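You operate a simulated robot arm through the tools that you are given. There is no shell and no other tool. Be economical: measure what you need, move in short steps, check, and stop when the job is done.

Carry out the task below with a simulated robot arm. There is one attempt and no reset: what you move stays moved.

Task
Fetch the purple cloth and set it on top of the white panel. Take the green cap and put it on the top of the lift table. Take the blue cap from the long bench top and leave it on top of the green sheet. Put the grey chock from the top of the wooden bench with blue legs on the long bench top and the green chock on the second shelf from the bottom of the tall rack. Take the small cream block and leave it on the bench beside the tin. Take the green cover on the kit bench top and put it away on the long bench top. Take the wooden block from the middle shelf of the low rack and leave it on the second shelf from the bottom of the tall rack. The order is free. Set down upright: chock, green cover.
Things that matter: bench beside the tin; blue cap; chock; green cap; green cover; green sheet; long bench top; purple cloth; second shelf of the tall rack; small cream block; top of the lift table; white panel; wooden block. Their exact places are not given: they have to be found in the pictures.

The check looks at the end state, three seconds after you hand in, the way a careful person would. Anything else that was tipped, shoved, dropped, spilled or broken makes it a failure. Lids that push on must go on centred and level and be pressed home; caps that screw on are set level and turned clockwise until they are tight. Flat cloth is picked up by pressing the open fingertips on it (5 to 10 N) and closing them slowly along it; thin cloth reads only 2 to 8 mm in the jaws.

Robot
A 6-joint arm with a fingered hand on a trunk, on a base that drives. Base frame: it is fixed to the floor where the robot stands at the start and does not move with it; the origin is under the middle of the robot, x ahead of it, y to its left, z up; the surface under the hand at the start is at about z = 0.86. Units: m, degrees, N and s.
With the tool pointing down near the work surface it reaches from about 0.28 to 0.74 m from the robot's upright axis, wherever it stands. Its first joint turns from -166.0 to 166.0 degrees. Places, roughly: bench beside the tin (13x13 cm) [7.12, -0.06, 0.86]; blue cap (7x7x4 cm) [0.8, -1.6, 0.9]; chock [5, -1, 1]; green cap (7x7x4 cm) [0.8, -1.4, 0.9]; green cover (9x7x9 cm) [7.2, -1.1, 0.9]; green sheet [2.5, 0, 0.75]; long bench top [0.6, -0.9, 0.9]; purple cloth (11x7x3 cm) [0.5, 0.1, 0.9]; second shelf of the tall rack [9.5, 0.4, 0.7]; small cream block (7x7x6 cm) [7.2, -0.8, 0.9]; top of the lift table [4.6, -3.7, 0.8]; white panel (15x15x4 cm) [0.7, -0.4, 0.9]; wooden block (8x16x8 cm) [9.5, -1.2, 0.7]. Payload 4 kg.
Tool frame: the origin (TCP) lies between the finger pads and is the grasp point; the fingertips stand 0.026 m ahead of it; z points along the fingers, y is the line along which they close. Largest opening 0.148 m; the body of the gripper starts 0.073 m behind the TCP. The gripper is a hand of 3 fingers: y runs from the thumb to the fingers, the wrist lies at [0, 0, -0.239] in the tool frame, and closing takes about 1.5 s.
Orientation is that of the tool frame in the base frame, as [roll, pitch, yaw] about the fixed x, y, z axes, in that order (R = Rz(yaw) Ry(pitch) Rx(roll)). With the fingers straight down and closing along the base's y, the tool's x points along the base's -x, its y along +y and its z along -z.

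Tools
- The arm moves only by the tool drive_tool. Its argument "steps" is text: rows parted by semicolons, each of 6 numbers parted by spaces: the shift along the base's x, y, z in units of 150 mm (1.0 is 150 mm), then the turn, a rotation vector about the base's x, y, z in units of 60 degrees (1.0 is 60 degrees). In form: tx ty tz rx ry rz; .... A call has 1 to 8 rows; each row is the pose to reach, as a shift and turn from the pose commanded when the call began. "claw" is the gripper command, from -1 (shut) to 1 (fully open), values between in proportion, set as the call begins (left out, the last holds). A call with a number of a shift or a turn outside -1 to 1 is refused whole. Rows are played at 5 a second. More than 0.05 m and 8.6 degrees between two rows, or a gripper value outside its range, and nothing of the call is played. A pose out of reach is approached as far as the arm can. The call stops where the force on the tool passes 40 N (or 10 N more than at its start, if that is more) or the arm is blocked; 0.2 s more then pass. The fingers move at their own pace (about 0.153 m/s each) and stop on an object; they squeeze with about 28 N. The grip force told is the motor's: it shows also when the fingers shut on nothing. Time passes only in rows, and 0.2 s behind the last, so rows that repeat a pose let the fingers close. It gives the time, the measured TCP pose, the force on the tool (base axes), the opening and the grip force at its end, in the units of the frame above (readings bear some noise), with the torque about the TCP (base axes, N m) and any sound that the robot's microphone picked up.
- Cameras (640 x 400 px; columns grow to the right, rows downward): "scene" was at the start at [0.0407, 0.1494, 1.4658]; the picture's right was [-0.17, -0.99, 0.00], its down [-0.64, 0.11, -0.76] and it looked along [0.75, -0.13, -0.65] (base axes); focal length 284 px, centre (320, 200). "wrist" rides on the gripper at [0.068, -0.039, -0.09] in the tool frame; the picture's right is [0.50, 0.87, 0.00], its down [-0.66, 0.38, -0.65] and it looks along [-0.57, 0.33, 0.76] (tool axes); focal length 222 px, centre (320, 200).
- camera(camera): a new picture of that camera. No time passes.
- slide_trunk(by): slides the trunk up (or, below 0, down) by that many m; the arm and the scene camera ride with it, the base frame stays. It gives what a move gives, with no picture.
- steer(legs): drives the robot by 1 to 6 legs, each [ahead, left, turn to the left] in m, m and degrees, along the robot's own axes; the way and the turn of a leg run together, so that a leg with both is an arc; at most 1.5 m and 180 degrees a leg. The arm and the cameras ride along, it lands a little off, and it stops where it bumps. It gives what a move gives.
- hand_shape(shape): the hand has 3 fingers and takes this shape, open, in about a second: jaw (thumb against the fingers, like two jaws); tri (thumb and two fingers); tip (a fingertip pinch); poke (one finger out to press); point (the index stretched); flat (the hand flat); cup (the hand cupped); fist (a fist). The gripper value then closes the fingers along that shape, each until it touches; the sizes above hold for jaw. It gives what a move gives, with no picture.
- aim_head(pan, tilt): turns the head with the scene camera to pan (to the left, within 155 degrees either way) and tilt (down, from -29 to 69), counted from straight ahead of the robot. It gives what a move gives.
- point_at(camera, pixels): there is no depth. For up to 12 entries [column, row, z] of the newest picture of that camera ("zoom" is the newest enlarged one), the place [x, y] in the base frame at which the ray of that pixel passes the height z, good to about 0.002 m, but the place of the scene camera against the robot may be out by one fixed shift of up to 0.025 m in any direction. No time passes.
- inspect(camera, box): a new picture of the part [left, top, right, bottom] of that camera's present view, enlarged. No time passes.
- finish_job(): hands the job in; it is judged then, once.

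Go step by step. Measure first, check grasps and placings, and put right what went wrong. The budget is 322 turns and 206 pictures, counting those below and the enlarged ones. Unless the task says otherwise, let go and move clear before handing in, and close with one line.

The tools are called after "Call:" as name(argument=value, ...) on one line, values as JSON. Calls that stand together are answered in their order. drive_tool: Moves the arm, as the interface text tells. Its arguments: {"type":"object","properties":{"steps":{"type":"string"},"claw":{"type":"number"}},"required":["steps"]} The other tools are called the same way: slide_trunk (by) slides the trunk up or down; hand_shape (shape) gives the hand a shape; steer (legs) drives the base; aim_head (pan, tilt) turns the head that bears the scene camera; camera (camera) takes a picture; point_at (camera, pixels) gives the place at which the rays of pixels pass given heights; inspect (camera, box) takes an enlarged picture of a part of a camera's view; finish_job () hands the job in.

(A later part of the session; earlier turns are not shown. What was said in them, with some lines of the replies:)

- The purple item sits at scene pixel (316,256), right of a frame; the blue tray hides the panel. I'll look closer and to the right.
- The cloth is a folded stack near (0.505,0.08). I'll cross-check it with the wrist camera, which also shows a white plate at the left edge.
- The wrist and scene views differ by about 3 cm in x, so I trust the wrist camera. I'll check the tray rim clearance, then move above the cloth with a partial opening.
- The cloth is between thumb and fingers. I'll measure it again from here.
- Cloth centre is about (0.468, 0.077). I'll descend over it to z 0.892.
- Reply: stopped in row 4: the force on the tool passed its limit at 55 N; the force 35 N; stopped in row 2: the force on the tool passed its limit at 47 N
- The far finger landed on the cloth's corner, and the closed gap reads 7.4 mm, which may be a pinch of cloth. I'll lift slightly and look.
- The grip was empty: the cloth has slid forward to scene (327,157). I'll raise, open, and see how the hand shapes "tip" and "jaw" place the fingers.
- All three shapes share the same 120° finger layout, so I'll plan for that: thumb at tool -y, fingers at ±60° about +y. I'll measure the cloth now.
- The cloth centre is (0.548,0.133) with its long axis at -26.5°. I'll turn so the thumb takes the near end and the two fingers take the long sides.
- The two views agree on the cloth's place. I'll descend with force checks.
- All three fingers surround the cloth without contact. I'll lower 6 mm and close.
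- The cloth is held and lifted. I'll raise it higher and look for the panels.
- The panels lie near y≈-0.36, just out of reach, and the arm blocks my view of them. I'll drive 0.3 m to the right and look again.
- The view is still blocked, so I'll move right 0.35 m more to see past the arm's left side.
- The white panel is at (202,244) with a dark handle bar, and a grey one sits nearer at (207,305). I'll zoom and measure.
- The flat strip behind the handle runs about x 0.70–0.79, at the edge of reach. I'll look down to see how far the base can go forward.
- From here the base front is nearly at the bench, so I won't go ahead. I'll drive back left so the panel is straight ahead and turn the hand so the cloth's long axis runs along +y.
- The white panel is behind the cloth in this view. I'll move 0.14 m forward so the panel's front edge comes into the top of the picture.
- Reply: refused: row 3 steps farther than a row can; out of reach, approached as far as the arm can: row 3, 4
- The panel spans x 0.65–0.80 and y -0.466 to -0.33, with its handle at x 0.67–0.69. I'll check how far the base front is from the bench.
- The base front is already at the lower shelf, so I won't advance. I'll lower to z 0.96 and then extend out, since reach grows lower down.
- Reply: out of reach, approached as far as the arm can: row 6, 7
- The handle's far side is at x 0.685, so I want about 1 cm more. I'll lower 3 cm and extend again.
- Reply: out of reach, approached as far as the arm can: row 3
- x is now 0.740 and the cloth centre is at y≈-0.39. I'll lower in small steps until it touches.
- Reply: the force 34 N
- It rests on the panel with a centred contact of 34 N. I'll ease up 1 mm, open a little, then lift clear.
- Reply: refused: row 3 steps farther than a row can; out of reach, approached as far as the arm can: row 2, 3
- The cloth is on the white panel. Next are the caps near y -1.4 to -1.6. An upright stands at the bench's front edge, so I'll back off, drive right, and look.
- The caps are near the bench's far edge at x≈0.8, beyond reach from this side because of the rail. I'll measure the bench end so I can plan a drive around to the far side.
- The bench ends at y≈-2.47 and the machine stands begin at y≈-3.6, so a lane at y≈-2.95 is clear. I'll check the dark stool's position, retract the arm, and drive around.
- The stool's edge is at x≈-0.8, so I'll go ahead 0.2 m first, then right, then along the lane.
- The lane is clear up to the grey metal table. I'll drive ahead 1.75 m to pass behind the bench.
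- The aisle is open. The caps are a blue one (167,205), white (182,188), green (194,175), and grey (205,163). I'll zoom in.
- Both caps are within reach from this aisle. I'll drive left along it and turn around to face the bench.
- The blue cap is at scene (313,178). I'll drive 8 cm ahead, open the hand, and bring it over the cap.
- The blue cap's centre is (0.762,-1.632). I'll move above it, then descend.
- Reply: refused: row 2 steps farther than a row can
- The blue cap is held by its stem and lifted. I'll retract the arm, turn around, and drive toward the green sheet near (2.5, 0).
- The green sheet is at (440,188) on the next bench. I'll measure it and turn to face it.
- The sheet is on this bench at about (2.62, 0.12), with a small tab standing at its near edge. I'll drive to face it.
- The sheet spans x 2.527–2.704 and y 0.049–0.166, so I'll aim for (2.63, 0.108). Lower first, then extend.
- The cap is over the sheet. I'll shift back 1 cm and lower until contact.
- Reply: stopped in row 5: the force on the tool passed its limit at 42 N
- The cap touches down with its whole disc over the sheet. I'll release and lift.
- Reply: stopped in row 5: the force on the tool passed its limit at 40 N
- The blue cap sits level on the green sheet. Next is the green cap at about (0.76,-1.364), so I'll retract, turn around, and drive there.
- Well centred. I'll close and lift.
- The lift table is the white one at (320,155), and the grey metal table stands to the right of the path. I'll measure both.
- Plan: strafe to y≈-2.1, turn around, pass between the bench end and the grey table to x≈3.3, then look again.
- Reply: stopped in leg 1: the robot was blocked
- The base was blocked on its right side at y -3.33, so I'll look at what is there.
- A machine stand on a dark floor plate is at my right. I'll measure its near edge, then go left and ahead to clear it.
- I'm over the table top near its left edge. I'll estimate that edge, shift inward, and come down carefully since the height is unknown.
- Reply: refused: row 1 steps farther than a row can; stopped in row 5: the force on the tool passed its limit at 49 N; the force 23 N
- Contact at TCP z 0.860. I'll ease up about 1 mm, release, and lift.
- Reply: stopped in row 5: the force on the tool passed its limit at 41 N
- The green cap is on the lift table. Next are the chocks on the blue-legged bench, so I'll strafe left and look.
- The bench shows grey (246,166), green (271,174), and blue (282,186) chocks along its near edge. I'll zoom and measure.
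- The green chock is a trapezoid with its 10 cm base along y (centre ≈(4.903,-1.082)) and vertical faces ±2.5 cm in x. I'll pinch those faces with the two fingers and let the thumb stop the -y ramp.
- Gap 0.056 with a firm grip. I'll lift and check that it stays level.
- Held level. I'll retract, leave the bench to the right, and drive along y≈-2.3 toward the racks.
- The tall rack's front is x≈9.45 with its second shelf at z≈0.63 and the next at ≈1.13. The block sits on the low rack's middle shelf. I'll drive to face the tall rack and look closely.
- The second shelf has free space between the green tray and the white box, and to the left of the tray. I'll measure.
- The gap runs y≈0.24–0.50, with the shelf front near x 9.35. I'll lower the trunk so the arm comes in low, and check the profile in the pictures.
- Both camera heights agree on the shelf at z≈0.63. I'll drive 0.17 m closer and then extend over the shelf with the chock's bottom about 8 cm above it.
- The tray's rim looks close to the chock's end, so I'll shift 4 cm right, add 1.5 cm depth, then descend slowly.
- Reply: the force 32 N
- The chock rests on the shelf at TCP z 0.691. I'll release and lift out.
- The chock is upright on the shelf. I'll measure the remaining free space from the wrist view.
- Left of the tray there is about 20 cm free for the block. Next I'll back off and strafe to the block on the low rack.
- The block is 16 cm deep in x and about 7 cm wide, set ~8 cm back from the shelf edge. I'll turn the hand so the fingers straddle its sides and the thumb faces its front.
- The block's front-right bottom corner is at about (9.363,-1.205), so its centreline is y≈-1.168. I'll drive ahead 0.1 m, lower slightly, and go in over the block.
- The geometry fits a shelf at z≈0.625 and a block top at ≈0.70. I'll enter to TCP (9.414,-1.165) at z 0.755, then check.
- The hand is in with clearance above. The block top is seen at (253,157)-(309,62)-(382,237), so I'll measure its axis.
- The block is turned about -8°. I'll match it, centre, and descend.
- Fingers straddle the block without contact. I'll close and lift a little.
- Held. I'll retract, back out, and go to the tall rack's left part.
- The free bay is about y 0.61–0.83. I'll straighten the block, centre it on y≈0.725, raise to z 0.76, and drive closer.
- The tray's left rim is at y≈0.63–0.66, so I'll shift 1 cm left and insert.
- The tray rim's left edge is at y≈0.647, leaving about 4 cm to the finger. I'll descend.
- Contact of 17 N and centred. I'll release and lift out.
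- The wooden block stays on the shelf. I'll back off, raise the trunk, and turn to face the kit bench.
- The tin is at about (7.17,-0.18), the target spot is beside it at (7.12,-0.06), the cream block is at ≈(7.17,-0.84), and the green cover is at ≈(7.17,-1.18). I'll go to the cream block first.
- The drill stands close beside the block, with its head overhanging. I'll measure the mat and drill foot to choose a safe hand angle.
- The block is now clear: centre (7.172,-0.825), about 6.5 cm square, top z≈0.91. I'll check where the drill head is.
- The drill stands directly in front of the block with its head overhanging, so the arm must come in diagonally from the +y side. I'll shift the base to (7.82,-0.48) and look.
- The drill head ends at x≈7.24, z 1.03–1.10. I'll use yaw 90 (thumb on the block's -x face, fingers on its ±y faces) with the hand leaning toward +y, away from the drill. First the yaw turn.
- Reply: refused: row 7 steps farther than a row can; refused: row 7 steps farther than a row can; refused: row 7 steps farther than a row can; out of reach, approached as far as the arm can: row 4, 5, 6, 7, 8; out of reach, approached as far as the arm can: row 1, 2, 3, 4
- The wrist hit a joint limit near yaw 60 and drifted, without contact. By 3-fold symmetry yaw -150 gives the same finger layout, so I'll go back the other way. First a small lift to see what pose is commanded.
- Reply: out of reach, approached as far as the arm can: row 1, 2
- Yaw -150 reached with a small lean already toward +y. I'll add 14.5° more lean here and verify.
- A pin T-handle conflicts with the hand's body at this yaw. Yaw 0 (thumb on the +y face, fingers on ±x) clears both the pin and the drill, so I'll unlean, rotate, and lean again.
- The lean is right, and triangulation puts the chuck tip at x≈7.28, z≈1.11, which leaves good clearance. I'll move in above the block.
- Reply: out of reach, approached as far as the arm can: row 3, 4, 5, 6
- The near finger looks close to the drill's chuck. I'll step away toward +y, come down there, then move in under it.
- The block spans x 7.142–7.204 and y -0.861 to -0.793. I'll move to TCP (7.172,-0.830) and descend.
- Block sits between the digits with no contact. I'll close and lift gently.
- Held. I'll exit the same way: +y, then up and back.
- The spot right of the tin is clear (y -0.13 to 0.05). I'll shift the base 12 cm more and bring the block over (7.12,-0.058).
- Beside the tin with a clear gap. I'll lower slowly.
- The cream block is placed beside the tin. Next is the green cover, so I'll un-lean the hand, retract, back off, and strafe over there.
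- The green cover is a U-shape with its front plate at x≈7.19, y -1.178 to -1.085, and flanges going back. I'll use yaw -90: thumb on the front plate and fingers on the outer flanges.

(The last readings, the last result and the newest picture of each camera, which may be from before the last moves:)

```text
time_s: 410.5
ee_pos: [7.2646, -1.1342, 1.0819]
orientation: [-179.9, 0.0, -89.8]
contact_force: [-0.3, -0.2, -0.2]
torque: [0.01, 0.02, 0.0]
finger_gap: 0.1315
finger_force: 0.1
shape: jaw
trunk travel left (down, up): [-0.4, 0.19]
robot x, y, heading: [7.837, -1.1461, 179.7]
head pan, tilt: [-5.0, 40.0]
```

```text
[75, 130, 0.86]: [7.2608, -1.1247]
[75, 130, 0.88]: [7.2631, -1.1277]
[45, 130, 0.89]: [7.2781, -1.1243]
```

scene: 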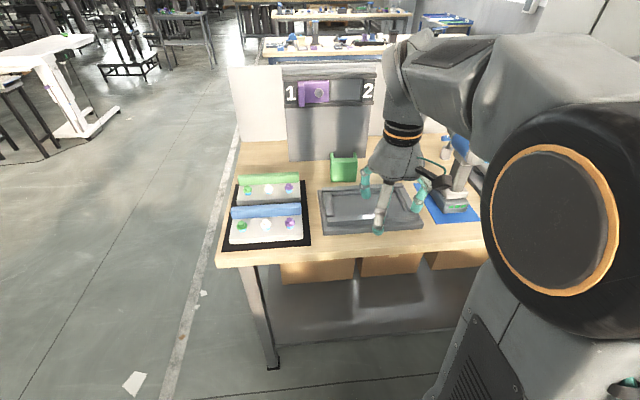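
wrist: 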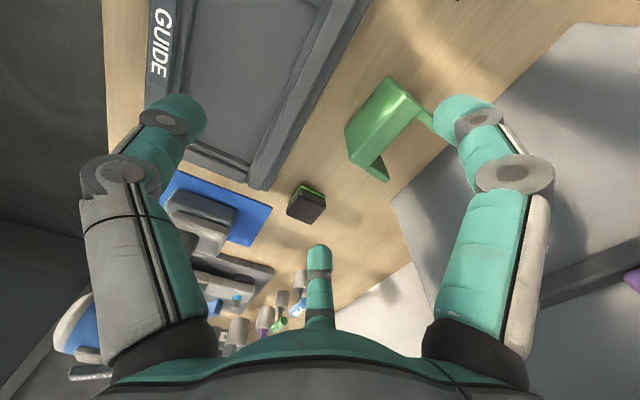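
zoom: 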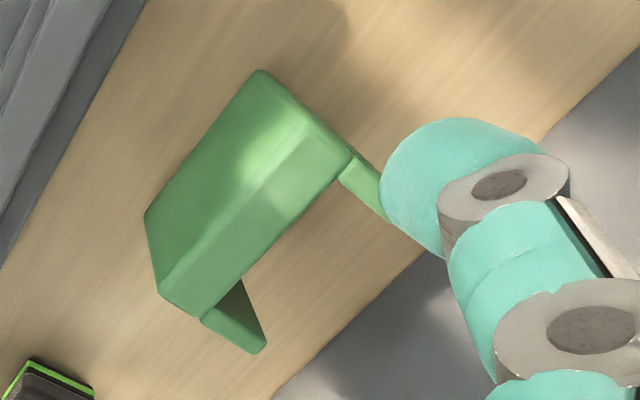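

The tray edge is at x≥7.26, so with gap 0.12 and TCP at (7.18,-1.145) the thumb fits. I'll move above and descend.

Call:
drive_tool(steps="-0.25 -0.03 0 0 0 0; -0.5 -0.073 0 0 0 0; -0.564 -0.073 -0.2 0 0 0; -0.564 -0.073 -0.45 0 0 0; -0.564 -0.073 -0.7 0 0 0; -0.564 -0.073 -0.7 0 0 0", claw=0.62)

Call:
camera(camera="wrist")

```text
time_s: 411.9
ee_pos: [7.1801, -1.1469, 0.9773]
orientation: [180.0, 0.1, -89.8]
contact_force: [-0.7, -0.1, 0.2]
torque: [-0.03, 0.0, 0.0]
finger_gap: 0.1201
finger_force: 0.0
shape: jaw
trunk travel left (down, up): [-0.4, 0.19]
robot x, y, heading: [7.8355, -1.1465, 179.6]
head pan, tilt: [-5.0, 40.0]
```

```text
44 pictures are left
```

wrist: 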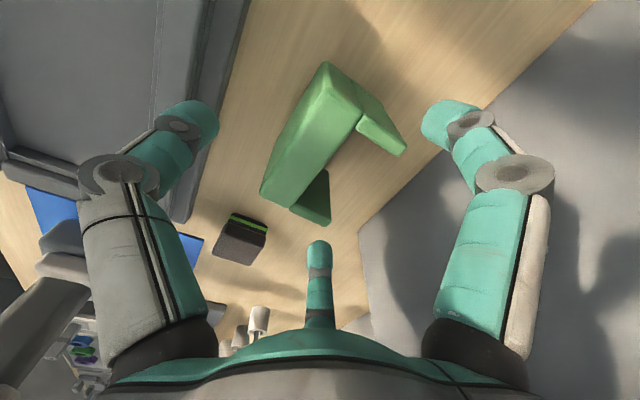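

Call:
point_at(camera="wrist", pixels=[[261, 188, 0.86], [327, 62, 0.86], [290, 207, 0.935], [380, 105, 0.935], [330, 222, 0.935], [405, 152, 0.935]])

```text
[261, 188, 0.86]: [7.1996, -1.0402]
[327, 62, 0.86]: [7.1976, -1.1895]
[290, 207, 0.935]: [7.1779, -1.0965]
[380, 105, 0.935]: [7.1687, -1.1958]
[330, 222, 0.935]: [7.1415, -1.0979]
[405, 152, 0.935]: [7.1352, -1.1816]
```

Call:
drive_tool(steps="0 0.02 -0.15 0 0 0; 0 0.02 -0.3 0 0 0; 0 0.02 -0.42 0 0 0; 0 0.02 -0.49 0 0 0; 0 0.02 -0.49 0 0 0", claw=0.7)

Call:
camera(camera="wrist")

```text
time_s: 413.1
ee_pos: [7.1799, -1.1393, 0.904]
orientation: [-179.9, 0.0, -90.0]
contact_force: [-0.1, 0.0, 0.9]
torque: [0.04, 0.02, 0.0]
finger_gap: 0.1255
finger_force: 0.0
shape: jaw
trunk travel left (down, up): [-0.4, 0.19]
robot x, y, heading: [7.8369, -1.1451, 179.5]
head pan, tilt: [-5.0, 40.0]
```

```text
43 pictures are left
```

wrist: 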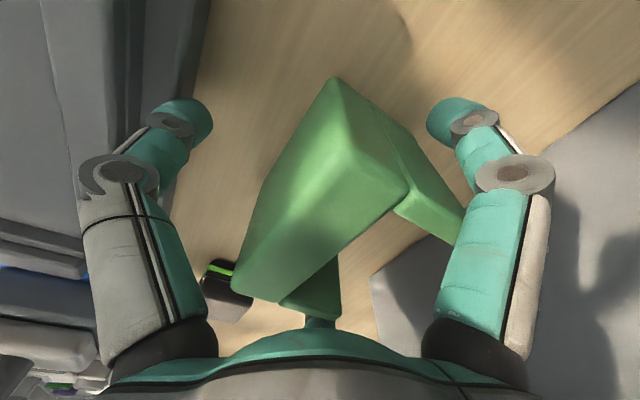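

Call:
drive_tool(steps="0 -0.03 0 0 0 0; 0 -0.03 0 0 0 0")

Call:
drive_tool(steps="0 0 0 0 0 0; 0 0 0 0 0 0; 0 0 0 0 0 0; 0 0 0 0 0 0; 0 0 0 0 0 0; 0 0 0 0 0 0; 0 0 0 0 0 0; 0 0 0 0 0 0", claw=-1)

Call:
camera(camera="wrist")

```text
time_s: 413.7
ee_pos: [7.1806, -1.1453, 0.9041]
orientation: [-179.9, 0.0, -89.8]
contact_force: [-0.1, 0.3, -0.1]
torque: [0.0, 0.03, 0.01]
finger_gap: 0.1257
finger_force: 0.0
shape: jaw
trunk travel left (down, up): [-0.4, 0.19]
robot x, y, heading: [7.8352, -1.1515, 179.5]
head pan, tilt: [-5.0, 40.0]
```

```text
time_s: 415.5
ee_pos: [7.1803, -1.1445, 0.9043]
orientation: [-179.8, 0.0, -89.8]
contact_force: [0.3, -0.8, -0.5]
torque: [-0.01, 0.0, 0.03]
finger_gap: 0.07
finger_force: 27.8
shape: jaw
trunk travel left (down, up): [-0.4, 0.19]
robot x, y, heading: [7.8371, -1.1482, 179.4]
head pan, tilt: [-5.0, 40.0]
```

```text
42 pictures are left
```

wrist: 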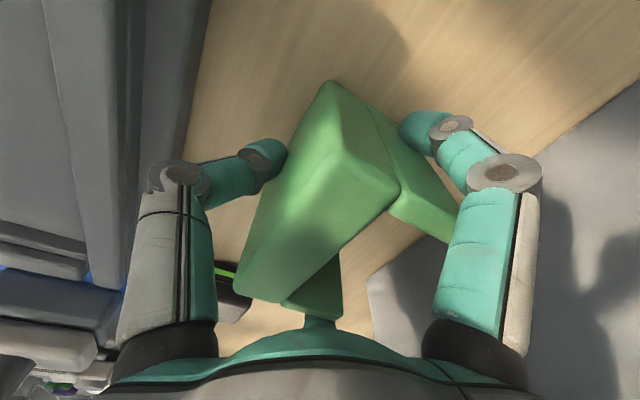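

All three digits are in contact. I'll lift and check.

Call:
drive_tool(steps="0 0 0.1 0 0 0; 0 0 0.25 0 0 0; 0 0 0.5 0 0 0; 0 0 0.75 0 0 0; 0 0 1 0 0 0; 0 0 1 0 0 0")

Call:
camera(camera="wrist")

```text
time_s: 416.9
ee_pos: [7.1816, -1.1464, 1.0562]
orientation: [-179.8, 0.1, -89.8]
contact_force: [-0.3, -0.7, -2.3]
torque: [0.0, -0.01, 0.01]
finger_gap: 0.0698
finger_force: 27.9
shape: jaw
trunk travel left (down, up): [-0.4, 0.19]
robot x, y, heading: [7.8411, -1.1468, 179.7]
head pan, tilt: [-5.0, 40.0]
```

```text
41 pictures are left
```

wrist: 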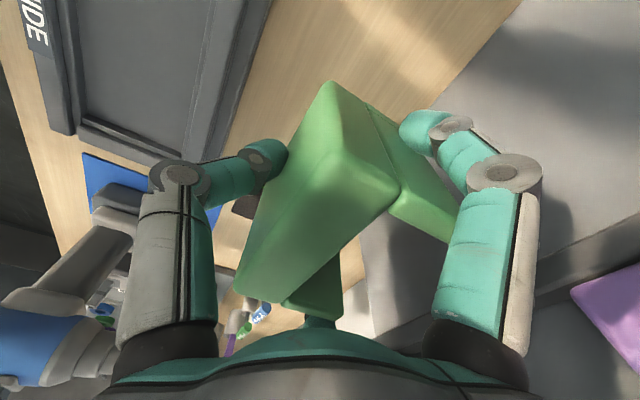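

The cover is held. I'll retract, back off, and drive along y≈-2.1 to the long bench, already facing -x.

Call:
drive_tool(steps="0.25 0 0.1 0 0 0; 0.5 0 0.2 0 0 0; 0.75 0 0.2 0 0 0; 1 0 0.2 0 0 0")

Call:
steer(legs=[[-0.35, 0, 0], [0, 0.95, 0.4], [1.5, 0, 0], [1.5, 0, 0]])

```text
time_s: 417.9
ee_pos: [7.3323, -1.1458, 1.0855]
orientation: [-180.0, 0.0, -89.8]
contact_force: [0.1, -0.1, -1.0]
torque: [-0.01, 0.03, 0.03]
finger_gap: 0.0697
finger_force: 28.1
shape: jaw
trunk travel left (down, up): [-0.4, 0.19]
robot x, y, heading: [7.8358, -1.1487, 179.3]
head pan, tilt: [-5.0, 40.0]
```

```text
time_s: 438.9
ee_pos: [4.6614, -2.142, 1.0844]
orientation: [-179.9, 0.0, -89.1]
contact_force: [0.1, 0.0, -2.4]
torque: [-0.02, 0.03, 0.0]
finger_gap: 0.0696
finger_force: 28.4
shape: jaw
trunk travel left (down, up): [-0.4, 0.19]
robot x, y, heading: [5.1641, -2.1374, -179.8]
head pan, tilt: [-5.0, 40.0]
```

Call:
steer(legs=[[1.5, 0, 0], [1.5, 0, -0.3], [0.68, 0, 0], [0, -0.45, 0]])

Call:
aim_head(pan=10, tilt=40)

Call:
camera(camera="scene")

```text
time_s: 459.1
ee_pos: [0.9407, -1.7683, 1.0854]
orientation: [-179.9, 0.1, -86.9]
contact_force: [0.3, -0.2, -1.3]
torque: [0.0, 0.06, 0.0]
finger_gap: 0.0699
finger_force: 28.0
shape: jaw
trunk travel left (down, up): [-0.4, 0.19]
robot x, y, heading: [1.4426, -1.7442, -177.6]
head pan, tilt: [-5.0, 40.0]
```

```text
time_s: 459.9
ee_pos: [0.9414, -1.7671, 1.0852]
orientation: [-179.8, 0.0, -86.9]
contact_force: [-0.7, 0.3, -0.7]
torque: [0.01, 0.01, 0.01]
finger_gap: 0.0696
finger_force: 28.1
shape: jaw
trunk travel left (down, up): [-0.4, 0.19]
robot x, y, heading: [1.4477, -1.7446, -177.6]
head pan, tilt: [10.0, 40.0]
```

```text
40 pictures are left
```

scene: 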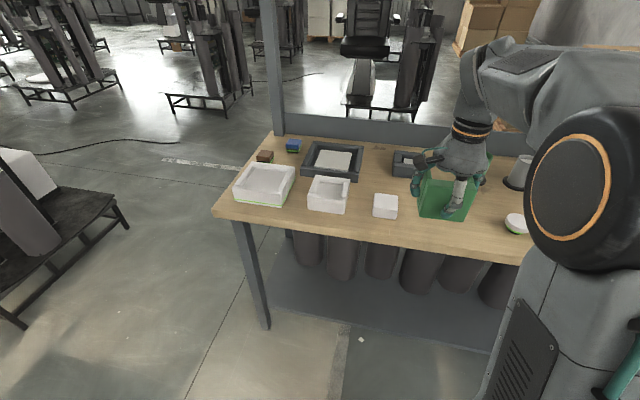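

Call:
point_at(camera="scene", pixels=[[375, 215, 0.86], [397, 217, 0.86], [507, 230, 0.87], [516, 235, 0.87], [414, 177, 0.86], [440, 245, 0.86]])

```text
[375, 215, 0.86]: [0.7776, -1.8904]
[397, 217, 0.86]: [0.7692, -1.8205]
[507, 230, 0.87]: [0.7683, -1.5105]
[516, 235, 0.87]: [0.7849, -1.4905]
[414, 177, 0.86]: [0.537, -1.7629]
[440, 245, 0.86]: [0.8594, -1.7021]
```

The free span is y -1.82 to -1.53. I'll place the cover at about (0.77,-1.67).

Call:
drive_tool(steps="-0.2 0.15 -0.1 0 0 0; -0.4 0.3 -0.2 0 0 0; -0.6 0.45 -0.3 0 0 0; -0.8 0.6 -0.45 0 0 0; -1 0.64 -0.65 0 0 0; -1 0.64 -0.9 0 0 0; -1.0 0.64 -0.95 0 0 0")

Call:
camera(camera="wrist")

Call:
camera(camera="scene")

```text
time_s: 461.5
ee_pos: [0.7898, -1.6731, 0.9432]
orientation: [-179.9, 0.1, -86.8]
contact_force: [0.0, 0.4, -0.8]
torque: [-0.02, 0.03, 0.0]
finger_gap: 0.0695
finger_force: 28.3
shape: jaw
trunk travel left (down, up): [-0.4, 0.19]
robot x, y, heading: [1.4455, -1.7454, -177.5]
head pan, tilt: [10.0, 40.0]
```

```text
39 pictures are left
```

wrist: 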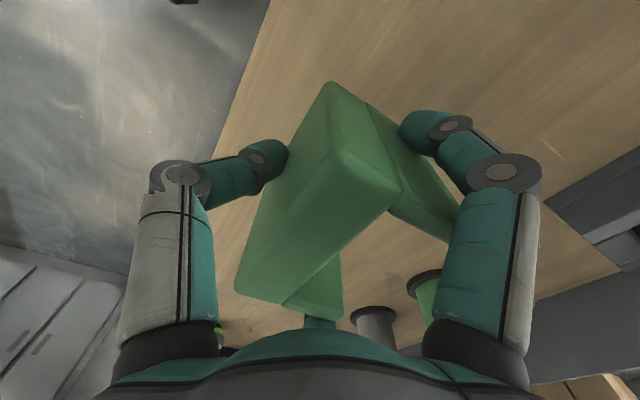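

```text
38 pictures are left
```

scene: 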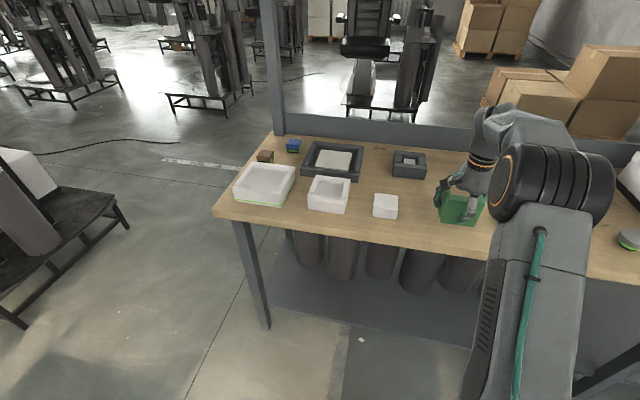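

Call:
drive_tool(steps="0 0 -0.1 0 0 0; 0 0 -0.2 0 0 0; 0 0 -0.235 0 0 0; 0 0 -0.25 0 0 0; 0 0 -0.265 0 0 0; 0 0 -0.28 0 0 0; 0 0 -0.28 0 0 0")

```text
time_s: 463.1
ee_pos: [0.7921, -1.6708, 0.9037]
orientation: [179.8, 0.0, -86.9]
contact_force: [0.6, -1.5, 21.1]
torque: [-0.07, 0.07, -0.03]
finger_gap: 0.0697
finger_force: 28.1
shape: jaw
trunk travel left (down, up): [-0.4, 0.19]
robot x, y, heading: [1.4445, -1.7446, -177.6]
head pan, tilt: [10.0, 40.0]
```

Contact is centred at 21 N. I'll release and lift.

Call:
drive_tool(steps="0 0 0.005 0 0 0; 0 0 0.005 0 0 0; 0 0 0.005 0 0 0; 0 0 0.005 0 0 0; 0 0 0.005 0 0 0", claw=0.7)

Call:
drive_tool(steps="0 0 0.1 0 0 0; 0 0 0.3 0 0 0; 0 0 0.6 0 0 0; 0 0 0.9 0 0 0; 0.25 0 1 0 0 0; 0.55 0 1 0 0 0; 0.85 0 1 0 0 0")

Call:
camera(camera="scene")

```text
time_s: 464.3
ee_pos: [0.7926, -1.6705, 0.9013]
orientation: [-180.0, 0.0, -86.9]
contact_force: [1.4, 0.4, 1.7]
torque: [-0.01, 0.08, -0.01]
finger_gap: 0.1255
finger_force: 0.2
shape: jaw
trunk travel left (down, up): [-0.4, 0.19]
robot x, y, heading: [1.4407, -1.7399, -177.9]
head pan, tilt: [10.0, 40.0]
```

```text
time_s: 465.9
ee_pos: [0.9198, -1.6714, 1.0517]
orientation: [-179.9, 0.1, -86.9]
contact_force: [-0.6, -0.3, -0.6]
torque: [-0.01, 0.01, -0.01]
finger_gap: 0.1255
finger_force: 0.0
shape: jaw
trunk travel left (down, up): [-0.4, 0.19]
robot x, y, heading: [1.4455, -1.7452, -177.7]
head pan, tilt: [10.0, 40.0]
```

```text
37 pictures are left
```

scene: 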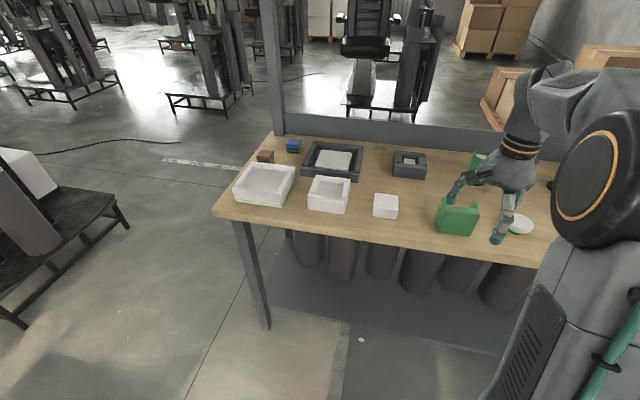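

The cover stands upright. Last item: the grey chock. I'll drive back to the blue-legged bench.

Call:
drive_tool(steps="0.25 0 0.1 0 0 0; 0.5 0 0.2 0 0 0; 0.7 0 0.3 0 0 0")

Call:
steer(legs=[[-0.1, 0.36, -2], [0, 0, 90], [0, 0, 90], [1.4, 0, 0], [1.2, 0, 0]])

```text
time_s: 466.7
ee_pos: [1.0234, -1.669, 1.097]
orientation: [-179.8, 0.1, -86.9]
contact_force: [1.1, 0.1, -0.5]
torque: [-0.02, 0.02, 0.0]
finger_gap: 0.1255
finger_force: 0.1
shape: jaw
trunk travel left (down, up): [-0.4, 0.19]
robot x, y, heading: [1.4455, -1.7415, -177.6]
head pan, tilt: [10.0, 40.0]
```

```text
time_s: 489.0
ee_pos: [4.5809, -2.1975, 1.0965]
orientation: [-179.9, -0.1, 89.6]
contact_force: [-0.3, 0.1, 0.0]
torque: [0.01, -0.01, 0.0]
finger_gap: 0.1256
finger_force: 0.1
shape: jaw
trunk travel left (down, up): [-0.4, 0.19]
robot x, y, heading: [4.1606, -2.0986, -1.1]
head pan, tilt: [10.0, 40.0]
```

Call:
steer(legs=[[0, 1.33, 1], [0.12, 0, 0]])

Call:
camera(camera="scene")

Call:
camera(camera="wrist")

```text
time_s: 496.6
ee_pos: [4.7119, -0.8434, 1.0959]
orientation: [-179.9, 0.0, 90.3]
contact_force: [-0.5, -0.6, 0.3]
torque: [0.0, 0.02, 0.0]
finger_gap: 0.1258
finger_force: 0.0
shape: jaw
trunk travel left (down, up): [-0.4, 0.19]
robot x, y, heading: [4.2947, -0.7472, -0.2]
head pan, tilt: [10.0, 40.0]
```

```text
36 pictures are left
```

scene: 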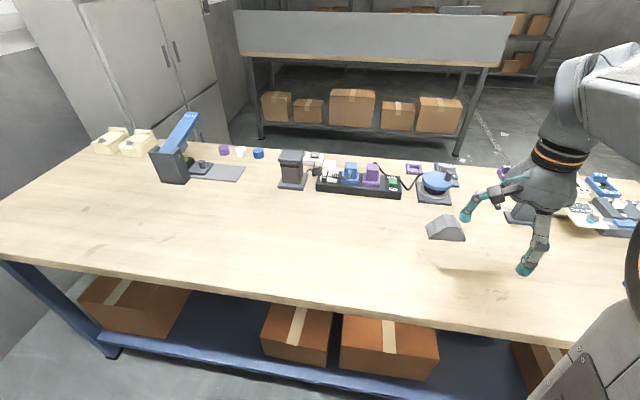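

```text
35 pictures are left
```

wrist: 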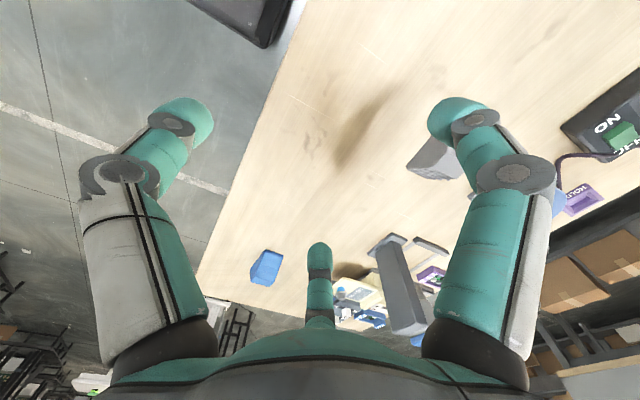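

The grey chock is at scene (447,230), partly hidden in the wrist view. I'll rotate to yaw 180 as for the green chock and move closer.

Call:
drive_tool(steps="0 0 0 0 0 0.125; 0 0 0 0 0 0.25; 0 0 0 0 0 0.375; 0 0 0 0 0 0.5; 0 0 0 0 0 0.625; 0 0 0 0 0 0.75")

Call:
drive_tool(steps="0.15 0.05 -0.05 0 0 0.125; 0.3 0.1 -0.1 0 0 0.25; 0.45 0.15 -0.2 0 0 0.375; 0.6 0.2 -0.3 0 0 0.5; 0.7 0.2 -0.35 0 0 0.625; 0.7 0.2 -0.35 0 0 0.745")

Call:
camera(camera="wrist")

```text
time_s: 498.0
ee_pos: [4.7123, -0.8432, 1.0963]
orientation: [-179.9, 0.0, 135.5]
contact_force: [-1.3, 0.6, -0.5]
torque: [-0.01, 0.03, 0.02]
finger_gap: 0.1258
finger_force: 0.0
shape: jaw
trunk travel left (down, up): [-0.4, 0.19]
robot x, y, heading: [4.2886, -0.7493, -0.1]
head pan, tilt: [10.0, 40.0]
```

```text
time_s: 499.4
ee_pos: [4.8167, -0.8145, 1.0426]
orientation: [-180.0, 0.0, -179.8]
contact_force: [0.1, -0.7, 0.4]
torque: [0.0, 0.04, 0.06]
finger_gap: 0.1254
finger_force: 0.1
shape: jaw
trunk travel left (down, up): [-0.4, 0.19]
robot x, y, heading: [4.2958, -0.7488, -0.4]
head pan, tilt: [10.0, 40.0]
```

```text
34 pictures are left
```

wrist: 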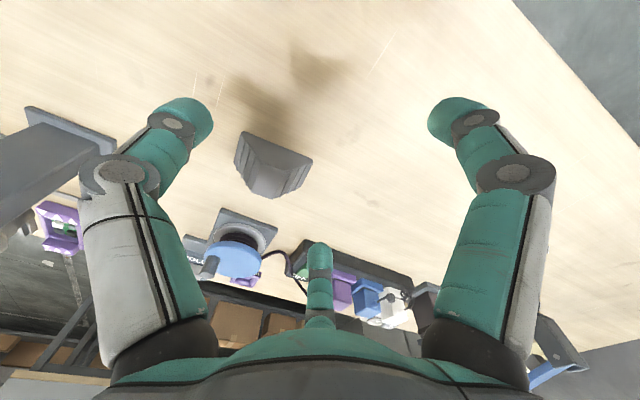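

Call:
inspect(camera="wrist", box=[210, 110, 350, 215])

```text
3.81 times, centred on (280, 162) of wrist
```

zoom: 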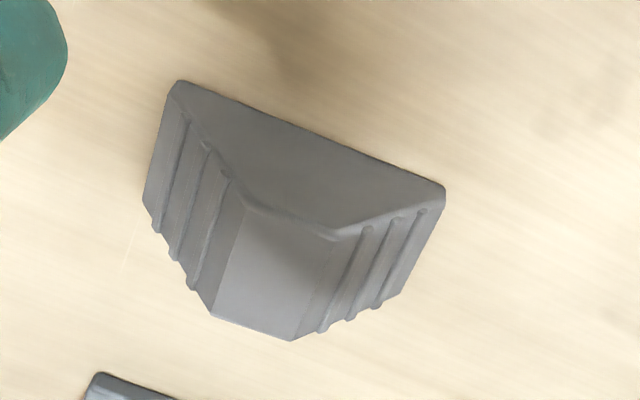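

Call:
point_at(camera="zoom", pixels=[[177, 82, 0.861], [445, 190, 0.861], [143, 200, 0.861], [400, 293, 0.861], [95, 375, 0.87], [175, 398, 0.87]])

```text
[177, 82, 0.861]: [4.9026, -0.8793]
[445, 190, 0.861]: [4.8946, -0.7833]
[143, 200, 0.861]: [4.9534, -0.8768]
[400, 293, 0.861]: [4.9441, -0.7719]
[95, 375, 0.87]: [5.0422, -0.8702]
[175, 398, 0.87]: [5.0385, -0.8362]
```

The chock's centre is (4.924,-0.829), turned about +5°. I'll align, move over it, and descend.

Call:
drive_tool(steps="0.2 -0.06 -0.1 0 0 0.04; 0.4 -0.12 -0.2 0 0 0.08; 0.6 -0.19 -0.3 0 0 0.08; 0.72 -0.193 -0.5 0 0 0.08; 0.72 -0.193 -0.5 0 0 0.08", claw=0.62)

Call:
camera(camera="wrist")

```text
time_s: 500.6
ee_pos: [4.9267, -0.8406, 0.9685]
orientation: [-180.0, 0.0, -175.2]
contact_force: [1.0, 0.4, 0.0]
torque: [-0.02, -0.02, -0.01]
finger_gap: 0.12
finger_force: 0.1
shape: jaw
trunk travel left (down, up): [-0.4, 0.19]
robot x, y, heading: [4.2896, -0.7524, -0.0]
head pan, tilt: [10.0, 40.0]
```

```text
32 pictures are left
```

wrist: 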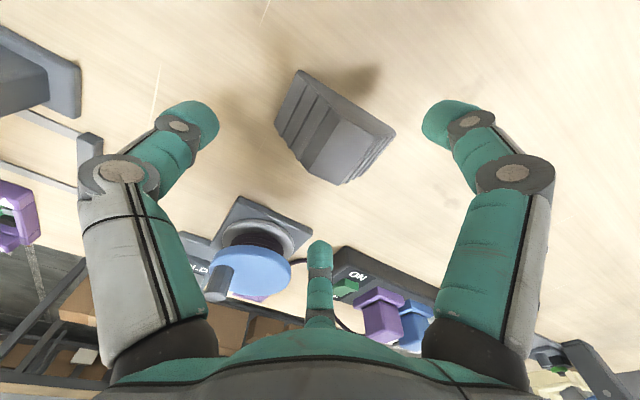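

Call:
point_at(camera="wrist", pixels=[[298, 70, 0.861], [396, 134, 0.861], [275, 121, 0.861]])

Call:
drive_tool(steps="-0.01 -0.02 -0.2 0 0 0; -0.01 -0.02 -0.35 0 0 0; -0.01 -0.02 -0.47 0 0 0; -0.01 -0.02 -0.515 0 0 0; -0.01 -0.02 -0.515 0 0 0")

Call:
camera(camera="wrist")

```text
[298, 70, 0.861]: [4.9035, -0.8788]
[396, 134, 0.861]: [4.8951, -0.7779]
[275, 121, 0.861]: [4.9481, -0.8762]
```

```text
time_s: 501.8
ee_pos: [4.9233, -0.8442, 0.8913]
orientation: [-179.9, 0.0, -175.2]
contact_force: [0.8, -0.5, -0.9]
torque: [-0.02, 0.0, -0.05]
finger_gap: 0.1199
finger_force: 0.0
shape: jaw
trunk travel left (down, up): [-0.4, 0.19]
robot x, y, heading: [4.2965, -0.7532, -0.2]
head pan, tilt: [10.0, 40.0]
```

```text
31 pictures are left
```

wrist: 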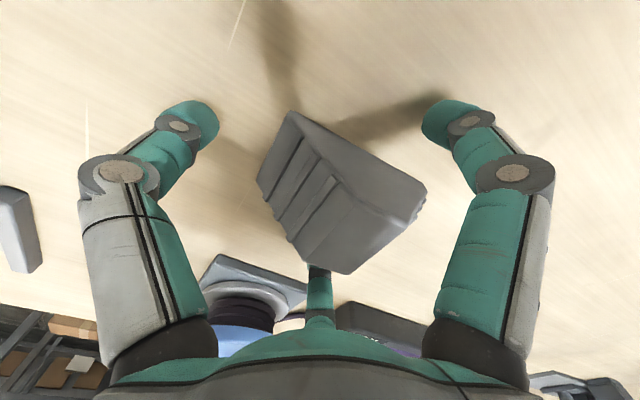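

Same set-up as for the green chock. I'll close and lift.

Call:
drive_tool(steps="0 0 0 0 0 0; 0 0 0 0 0 0; 0 0 0 0 0 0; 0 0 0 0 0 0; 0 0 0 0 0 0; 0 0 0 0 0 0; 0 0 0 0 0 0; 0 0 0 0 0 0", claw=-1)

Call:
drive_tool(steps="0 0 0.15 0 0 0; 0 0 0.4 0 0 0; 0 0 0.7 0 0 0; 0 0 1 0 0 0; 0 0 1 0 0 0")

Call:
camera(camera="wrist")

```text
time_s: 503.6
ee_pos: [4.9245, -0.8442, 0.8911]
orientation: [-180.0, 0.1, -175.1]
contact_force: [-0.3, -2.2, 3.8]
torque: [-0.34, -0.02, 0.01]
finger_gap: 0.0534
finger_force: 28.4
shape: jaw
trunk travel left (down, up): [-0.4, 0.19]
robot x, y, heading: [4.2948, -0.7478, -0.5]
head pan, tilt: [10.0, 40.0]
```

```text
time_s: 504.8
ee_pos: [4.9238, -0.8432, 1.0413]
orientation: [-179.8, -0.1, -175.2]
contact_force: [-0.1, -1.0, -2.3]
torque: [-0.05, 0.01, -0.03]
finger_gap: 0.0529
finger_force: 28.1
shape: jaw
trunk travel left (down, up): [-0.4, 0.19]
robot x, y, heading: [4.292, -0.7488, -0.3]
head pan, tilt: [10.0, 40.0]
```

```text
30 pictures are left
```

wrist: 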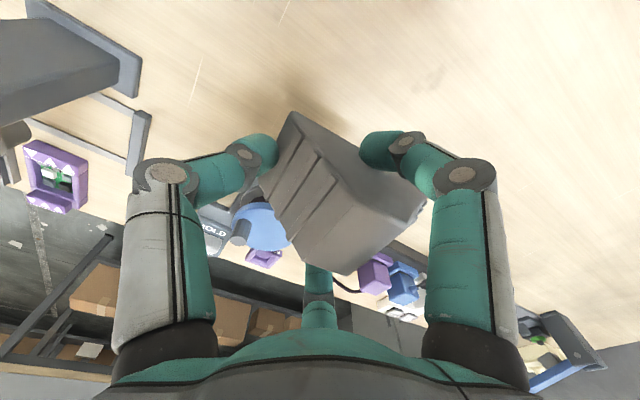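

The grey chock is held. I'll carry it back to the long bench.

Call:
drive_tool(steps="-0.3 0 0.1 0 0 0; -0.6 0 0.2 0 0 0; -0.9 0 0.3 0 0 0; -1 0 0.3 0 0 0")

Call:
steer(legs=[[-0.15, 0, 0], [0, -1.35, 0], [0, 0, 90], [0, 0, 90.3], [1.3, 0, 0], [1.35, 0, 0]])

```text
time_s: 505.8
ee_pos: [4.7731, -0.8454, 1.0852]
orientation: [-179.9, 0.1, -175.2]
contact_force: [-0.4, 0.0, -2.1]
torque: [-0.06, 0.02, -0.03]
finger_gap: 0.0528
finger_force: 27.7
shape: jaw
trunk travel left (down, up): [-0.4, 0.19]
robot x, y, heading: [4.2947, -0.7529, -0.2]
head pan, tilt: [10.0, 40.0]
```

```text
time_s: 533.6
ee_pos: [1.0252, -1.9879, 1.0837]
orientation: [-179.9, 0.0, 4.2]
contact_force: [-0.4, 0.5, -3.7]
torque: [0.03, 0.02, 0.02]
finger_gap: 0.0516
finger_force: 28.6
shape: jaw
trunk travel left (down, up): [-0.4, 0.19]
robot x, y, heading: [1.5003, -2.0875, 179.2]
head pan, tilt: [10.0, 40.0]
```

Call:
steer(legs=[[0, -0.64, 0.8], [0.06, 0, 0]])

Call:
camera(camera="scene")

Call:
camera(camera="wrist")

```text
time_s: 537.8
ee_pos: [0.9593, -1.3655, 1.0856]
orientation: [-179.8, 0.0, 6.1]
contact_force: [-0.3, -0.2, -3.5]
torque: [0.08, 0.01, -0.01]
finger_gap: 0.0515
finger_force: 28.1
shape: jaw
trunk travel left (down, up): [-0.4, 0.19]
robot x, y, heading: [1.4423, -1.4542, -179.1]
head pan, tilt: [10.0, 40.0]
```

```text
29 pictures are left
```

scene: 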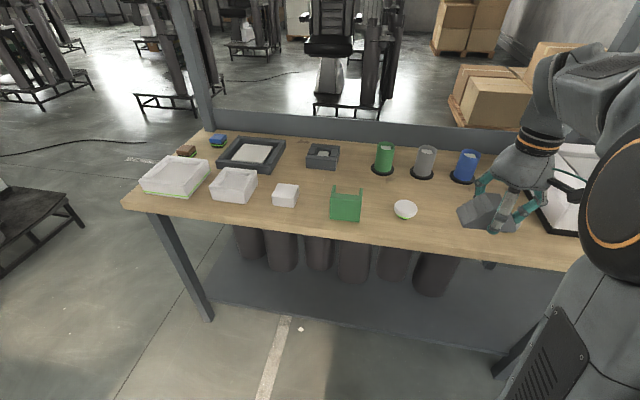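

```text
28 pictures are left
```

wrist: 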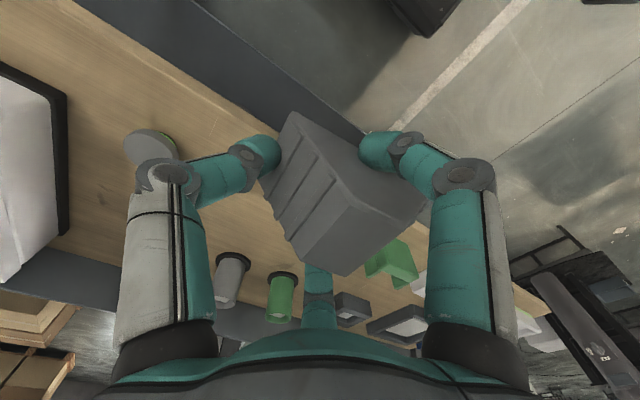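

Call:
point_at(camera="wrist", pixels=[[150, 147, 0.895], [125, 143, 0.895], [178, 155, 0.88], [65, 190, 0.88]])

Call:
point_at(camera="scene", pixels=[[405, 217, 0.87], [417, 212, 0.88]])

```text
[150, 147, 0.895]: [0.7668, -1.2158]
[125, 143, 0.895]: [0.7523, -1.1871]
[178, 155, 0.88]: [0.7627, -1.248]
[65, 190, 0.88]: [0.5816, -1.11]
```

```text
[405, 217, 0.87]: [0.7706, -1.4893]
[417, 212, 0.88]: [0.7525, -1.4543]
```

Free y is from -1.455 to -1.252, so I'll set the chock's centre at about (0.81,-1.36).

Call:
drive_tool(steps="-0.25 0.03 -0.1 0 0 0; -0.5 0.07 -0.2 0 0 0; -0.75 0.13 -0.3 0 0 0; -1 0.135 -0.4 0 0 0; -1 0.135 -0.65 0 0 0; -1 0.135 -0.9 0 0 0; -1 0.135 -0.98 0 0 0; -1 0.135 -0.98 0 0 0")

Call:
camera(camera="wrist")

```text
time_s: 539.6
ee_pos: [0.8085, -1.3455, 0.9368]
orientation: [-179.9, 0.1, 6.1]
contact_force: [0.1, -0.1, -2.2]
torque: [0.04, -0.02, 0.0]
finger_gap: 0.0516
finger_force: 28.3
shape: jaw
trunk travel left (down, up): [-0.4, 0.19]
robot x, y, heading: [1.4423, -1.4477, -179.0]
head pan, tilt: [10.0, 40.0]
```

```text
27 pictures are left
```

wrist: 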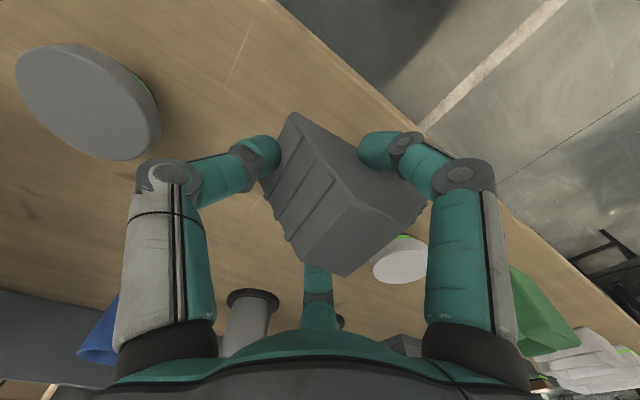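

Clear on both sides. I'll lower until it touches.

Call:
drive_tool(steps="0 0 -0.12 0 0 0; 0 0 -0.22 0 0 0; 0 0 -0.27 0 0 0; 0 0 -0.285 0 0 0; 0 0 -0.3 0 0 0; 0 0 -0.315 0 0 0; 0 0 -0.33 0 0 0; 0 0 -0.33 0 0 0")

```text
time_s: 541.4
ee_pos: [0.8083, -1.3451, 0.8909]
orientation: [-179.7, 0.4, 6.2]
contact_force: [-3.2, 1.7, 21.6]
torque: [0.73, 0.1, 0.03]
finger_gap: 0.0529
finger_force: 28.2
shape: jaw
trunk travel left (down, up): [-0.4, 0.19]
robot x, y, heading: [1.4382, -1.4498, -179.0]
head pan, tilt: [10.0, 40.0]
```

Call:
drive_tool(steps="0 0 0.005 0 0 0; 0 0 0.005 0 0 0; 0 0 0.005 0 0 0; 0 0 0.005 0 0 0; 0 0 0.005 0 0 0", claw=0.4)

Call:
drive_tool(steps="0 0 0.1 0 0 0; 0 0 0.3 0 0 0; 0 0 0.6 0 0 0; 0 0 0.9 0 0 0; 0.25 0 1 0 0 0; 0.55 0 1 0 0 0; 0.85 0 1 0 0 0; 1 0 1 0 0 0")

Call:
camera(camera="scene")

Call:
camera(camera="wrist")

```text
time_s: 542.6
ee_pos: [0.8098, -1.345, 0.8889]
orientation: [-179.9, 0.0, 6.1]
contact_force: [-0.5, -0.2, 1.3]
torque: [0.01, -0.03, 0.01]
finger_gap: 0.1033
finger_force: 0.0
shape: jaw
trunk travel left (down, up): [-0.4, 0.19]
robot x, y, heading: [1.4417, -1.4498, -179.1]
head pan, tilt: [10.0, 40.0]
```

```text
time_s: 544.4
ee_pos: [0.9585, -1.3455, 1.037]
orientation: [-179.9, 0.1, 6.1]
contact_force: [0.6, -0.1, -0.5]
torque: [0.02, 0.0, 0.03]
finger_gap: 0.1031
finger_force: 0.1
shape: jaw
trunk travel left (down, up): [-0.4, 0.19]
robot x, y, heading: [1.4423, -1.4523, -179.0]
head pan, tilt: [10.0, 40.0]
```

```text
26 pictures are left
```

scene: 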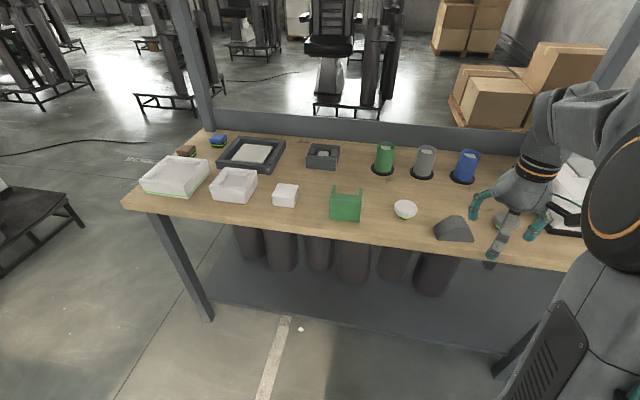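

```text
25 pictures are left
```

wrist: 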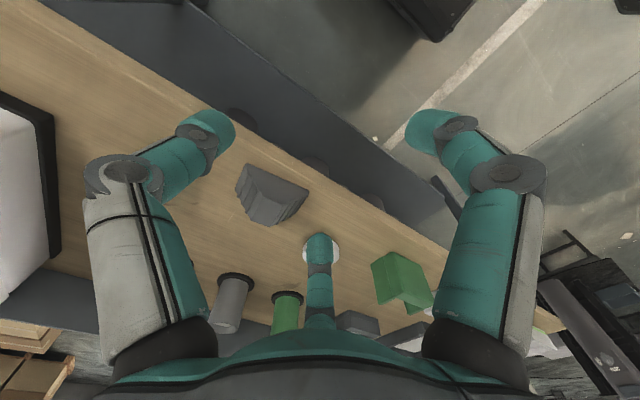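

The grey chock and green cover both stand upright on the long bench, the hand is clear, and every item is placed. I'm handing in.

Call:
finish_job()

```text
The job is handed in.
```

All eight items are placed where you asked, with both chocks and the green cover upright, and the job is handed in. Two things may matter to the check: the base was blocked once beside a machine stand near (3.1, -3.7), and I couldn't confirm the stand didn't shift. The purple cloth also slid a few centimetres on my first grasp before I picked it up properly.
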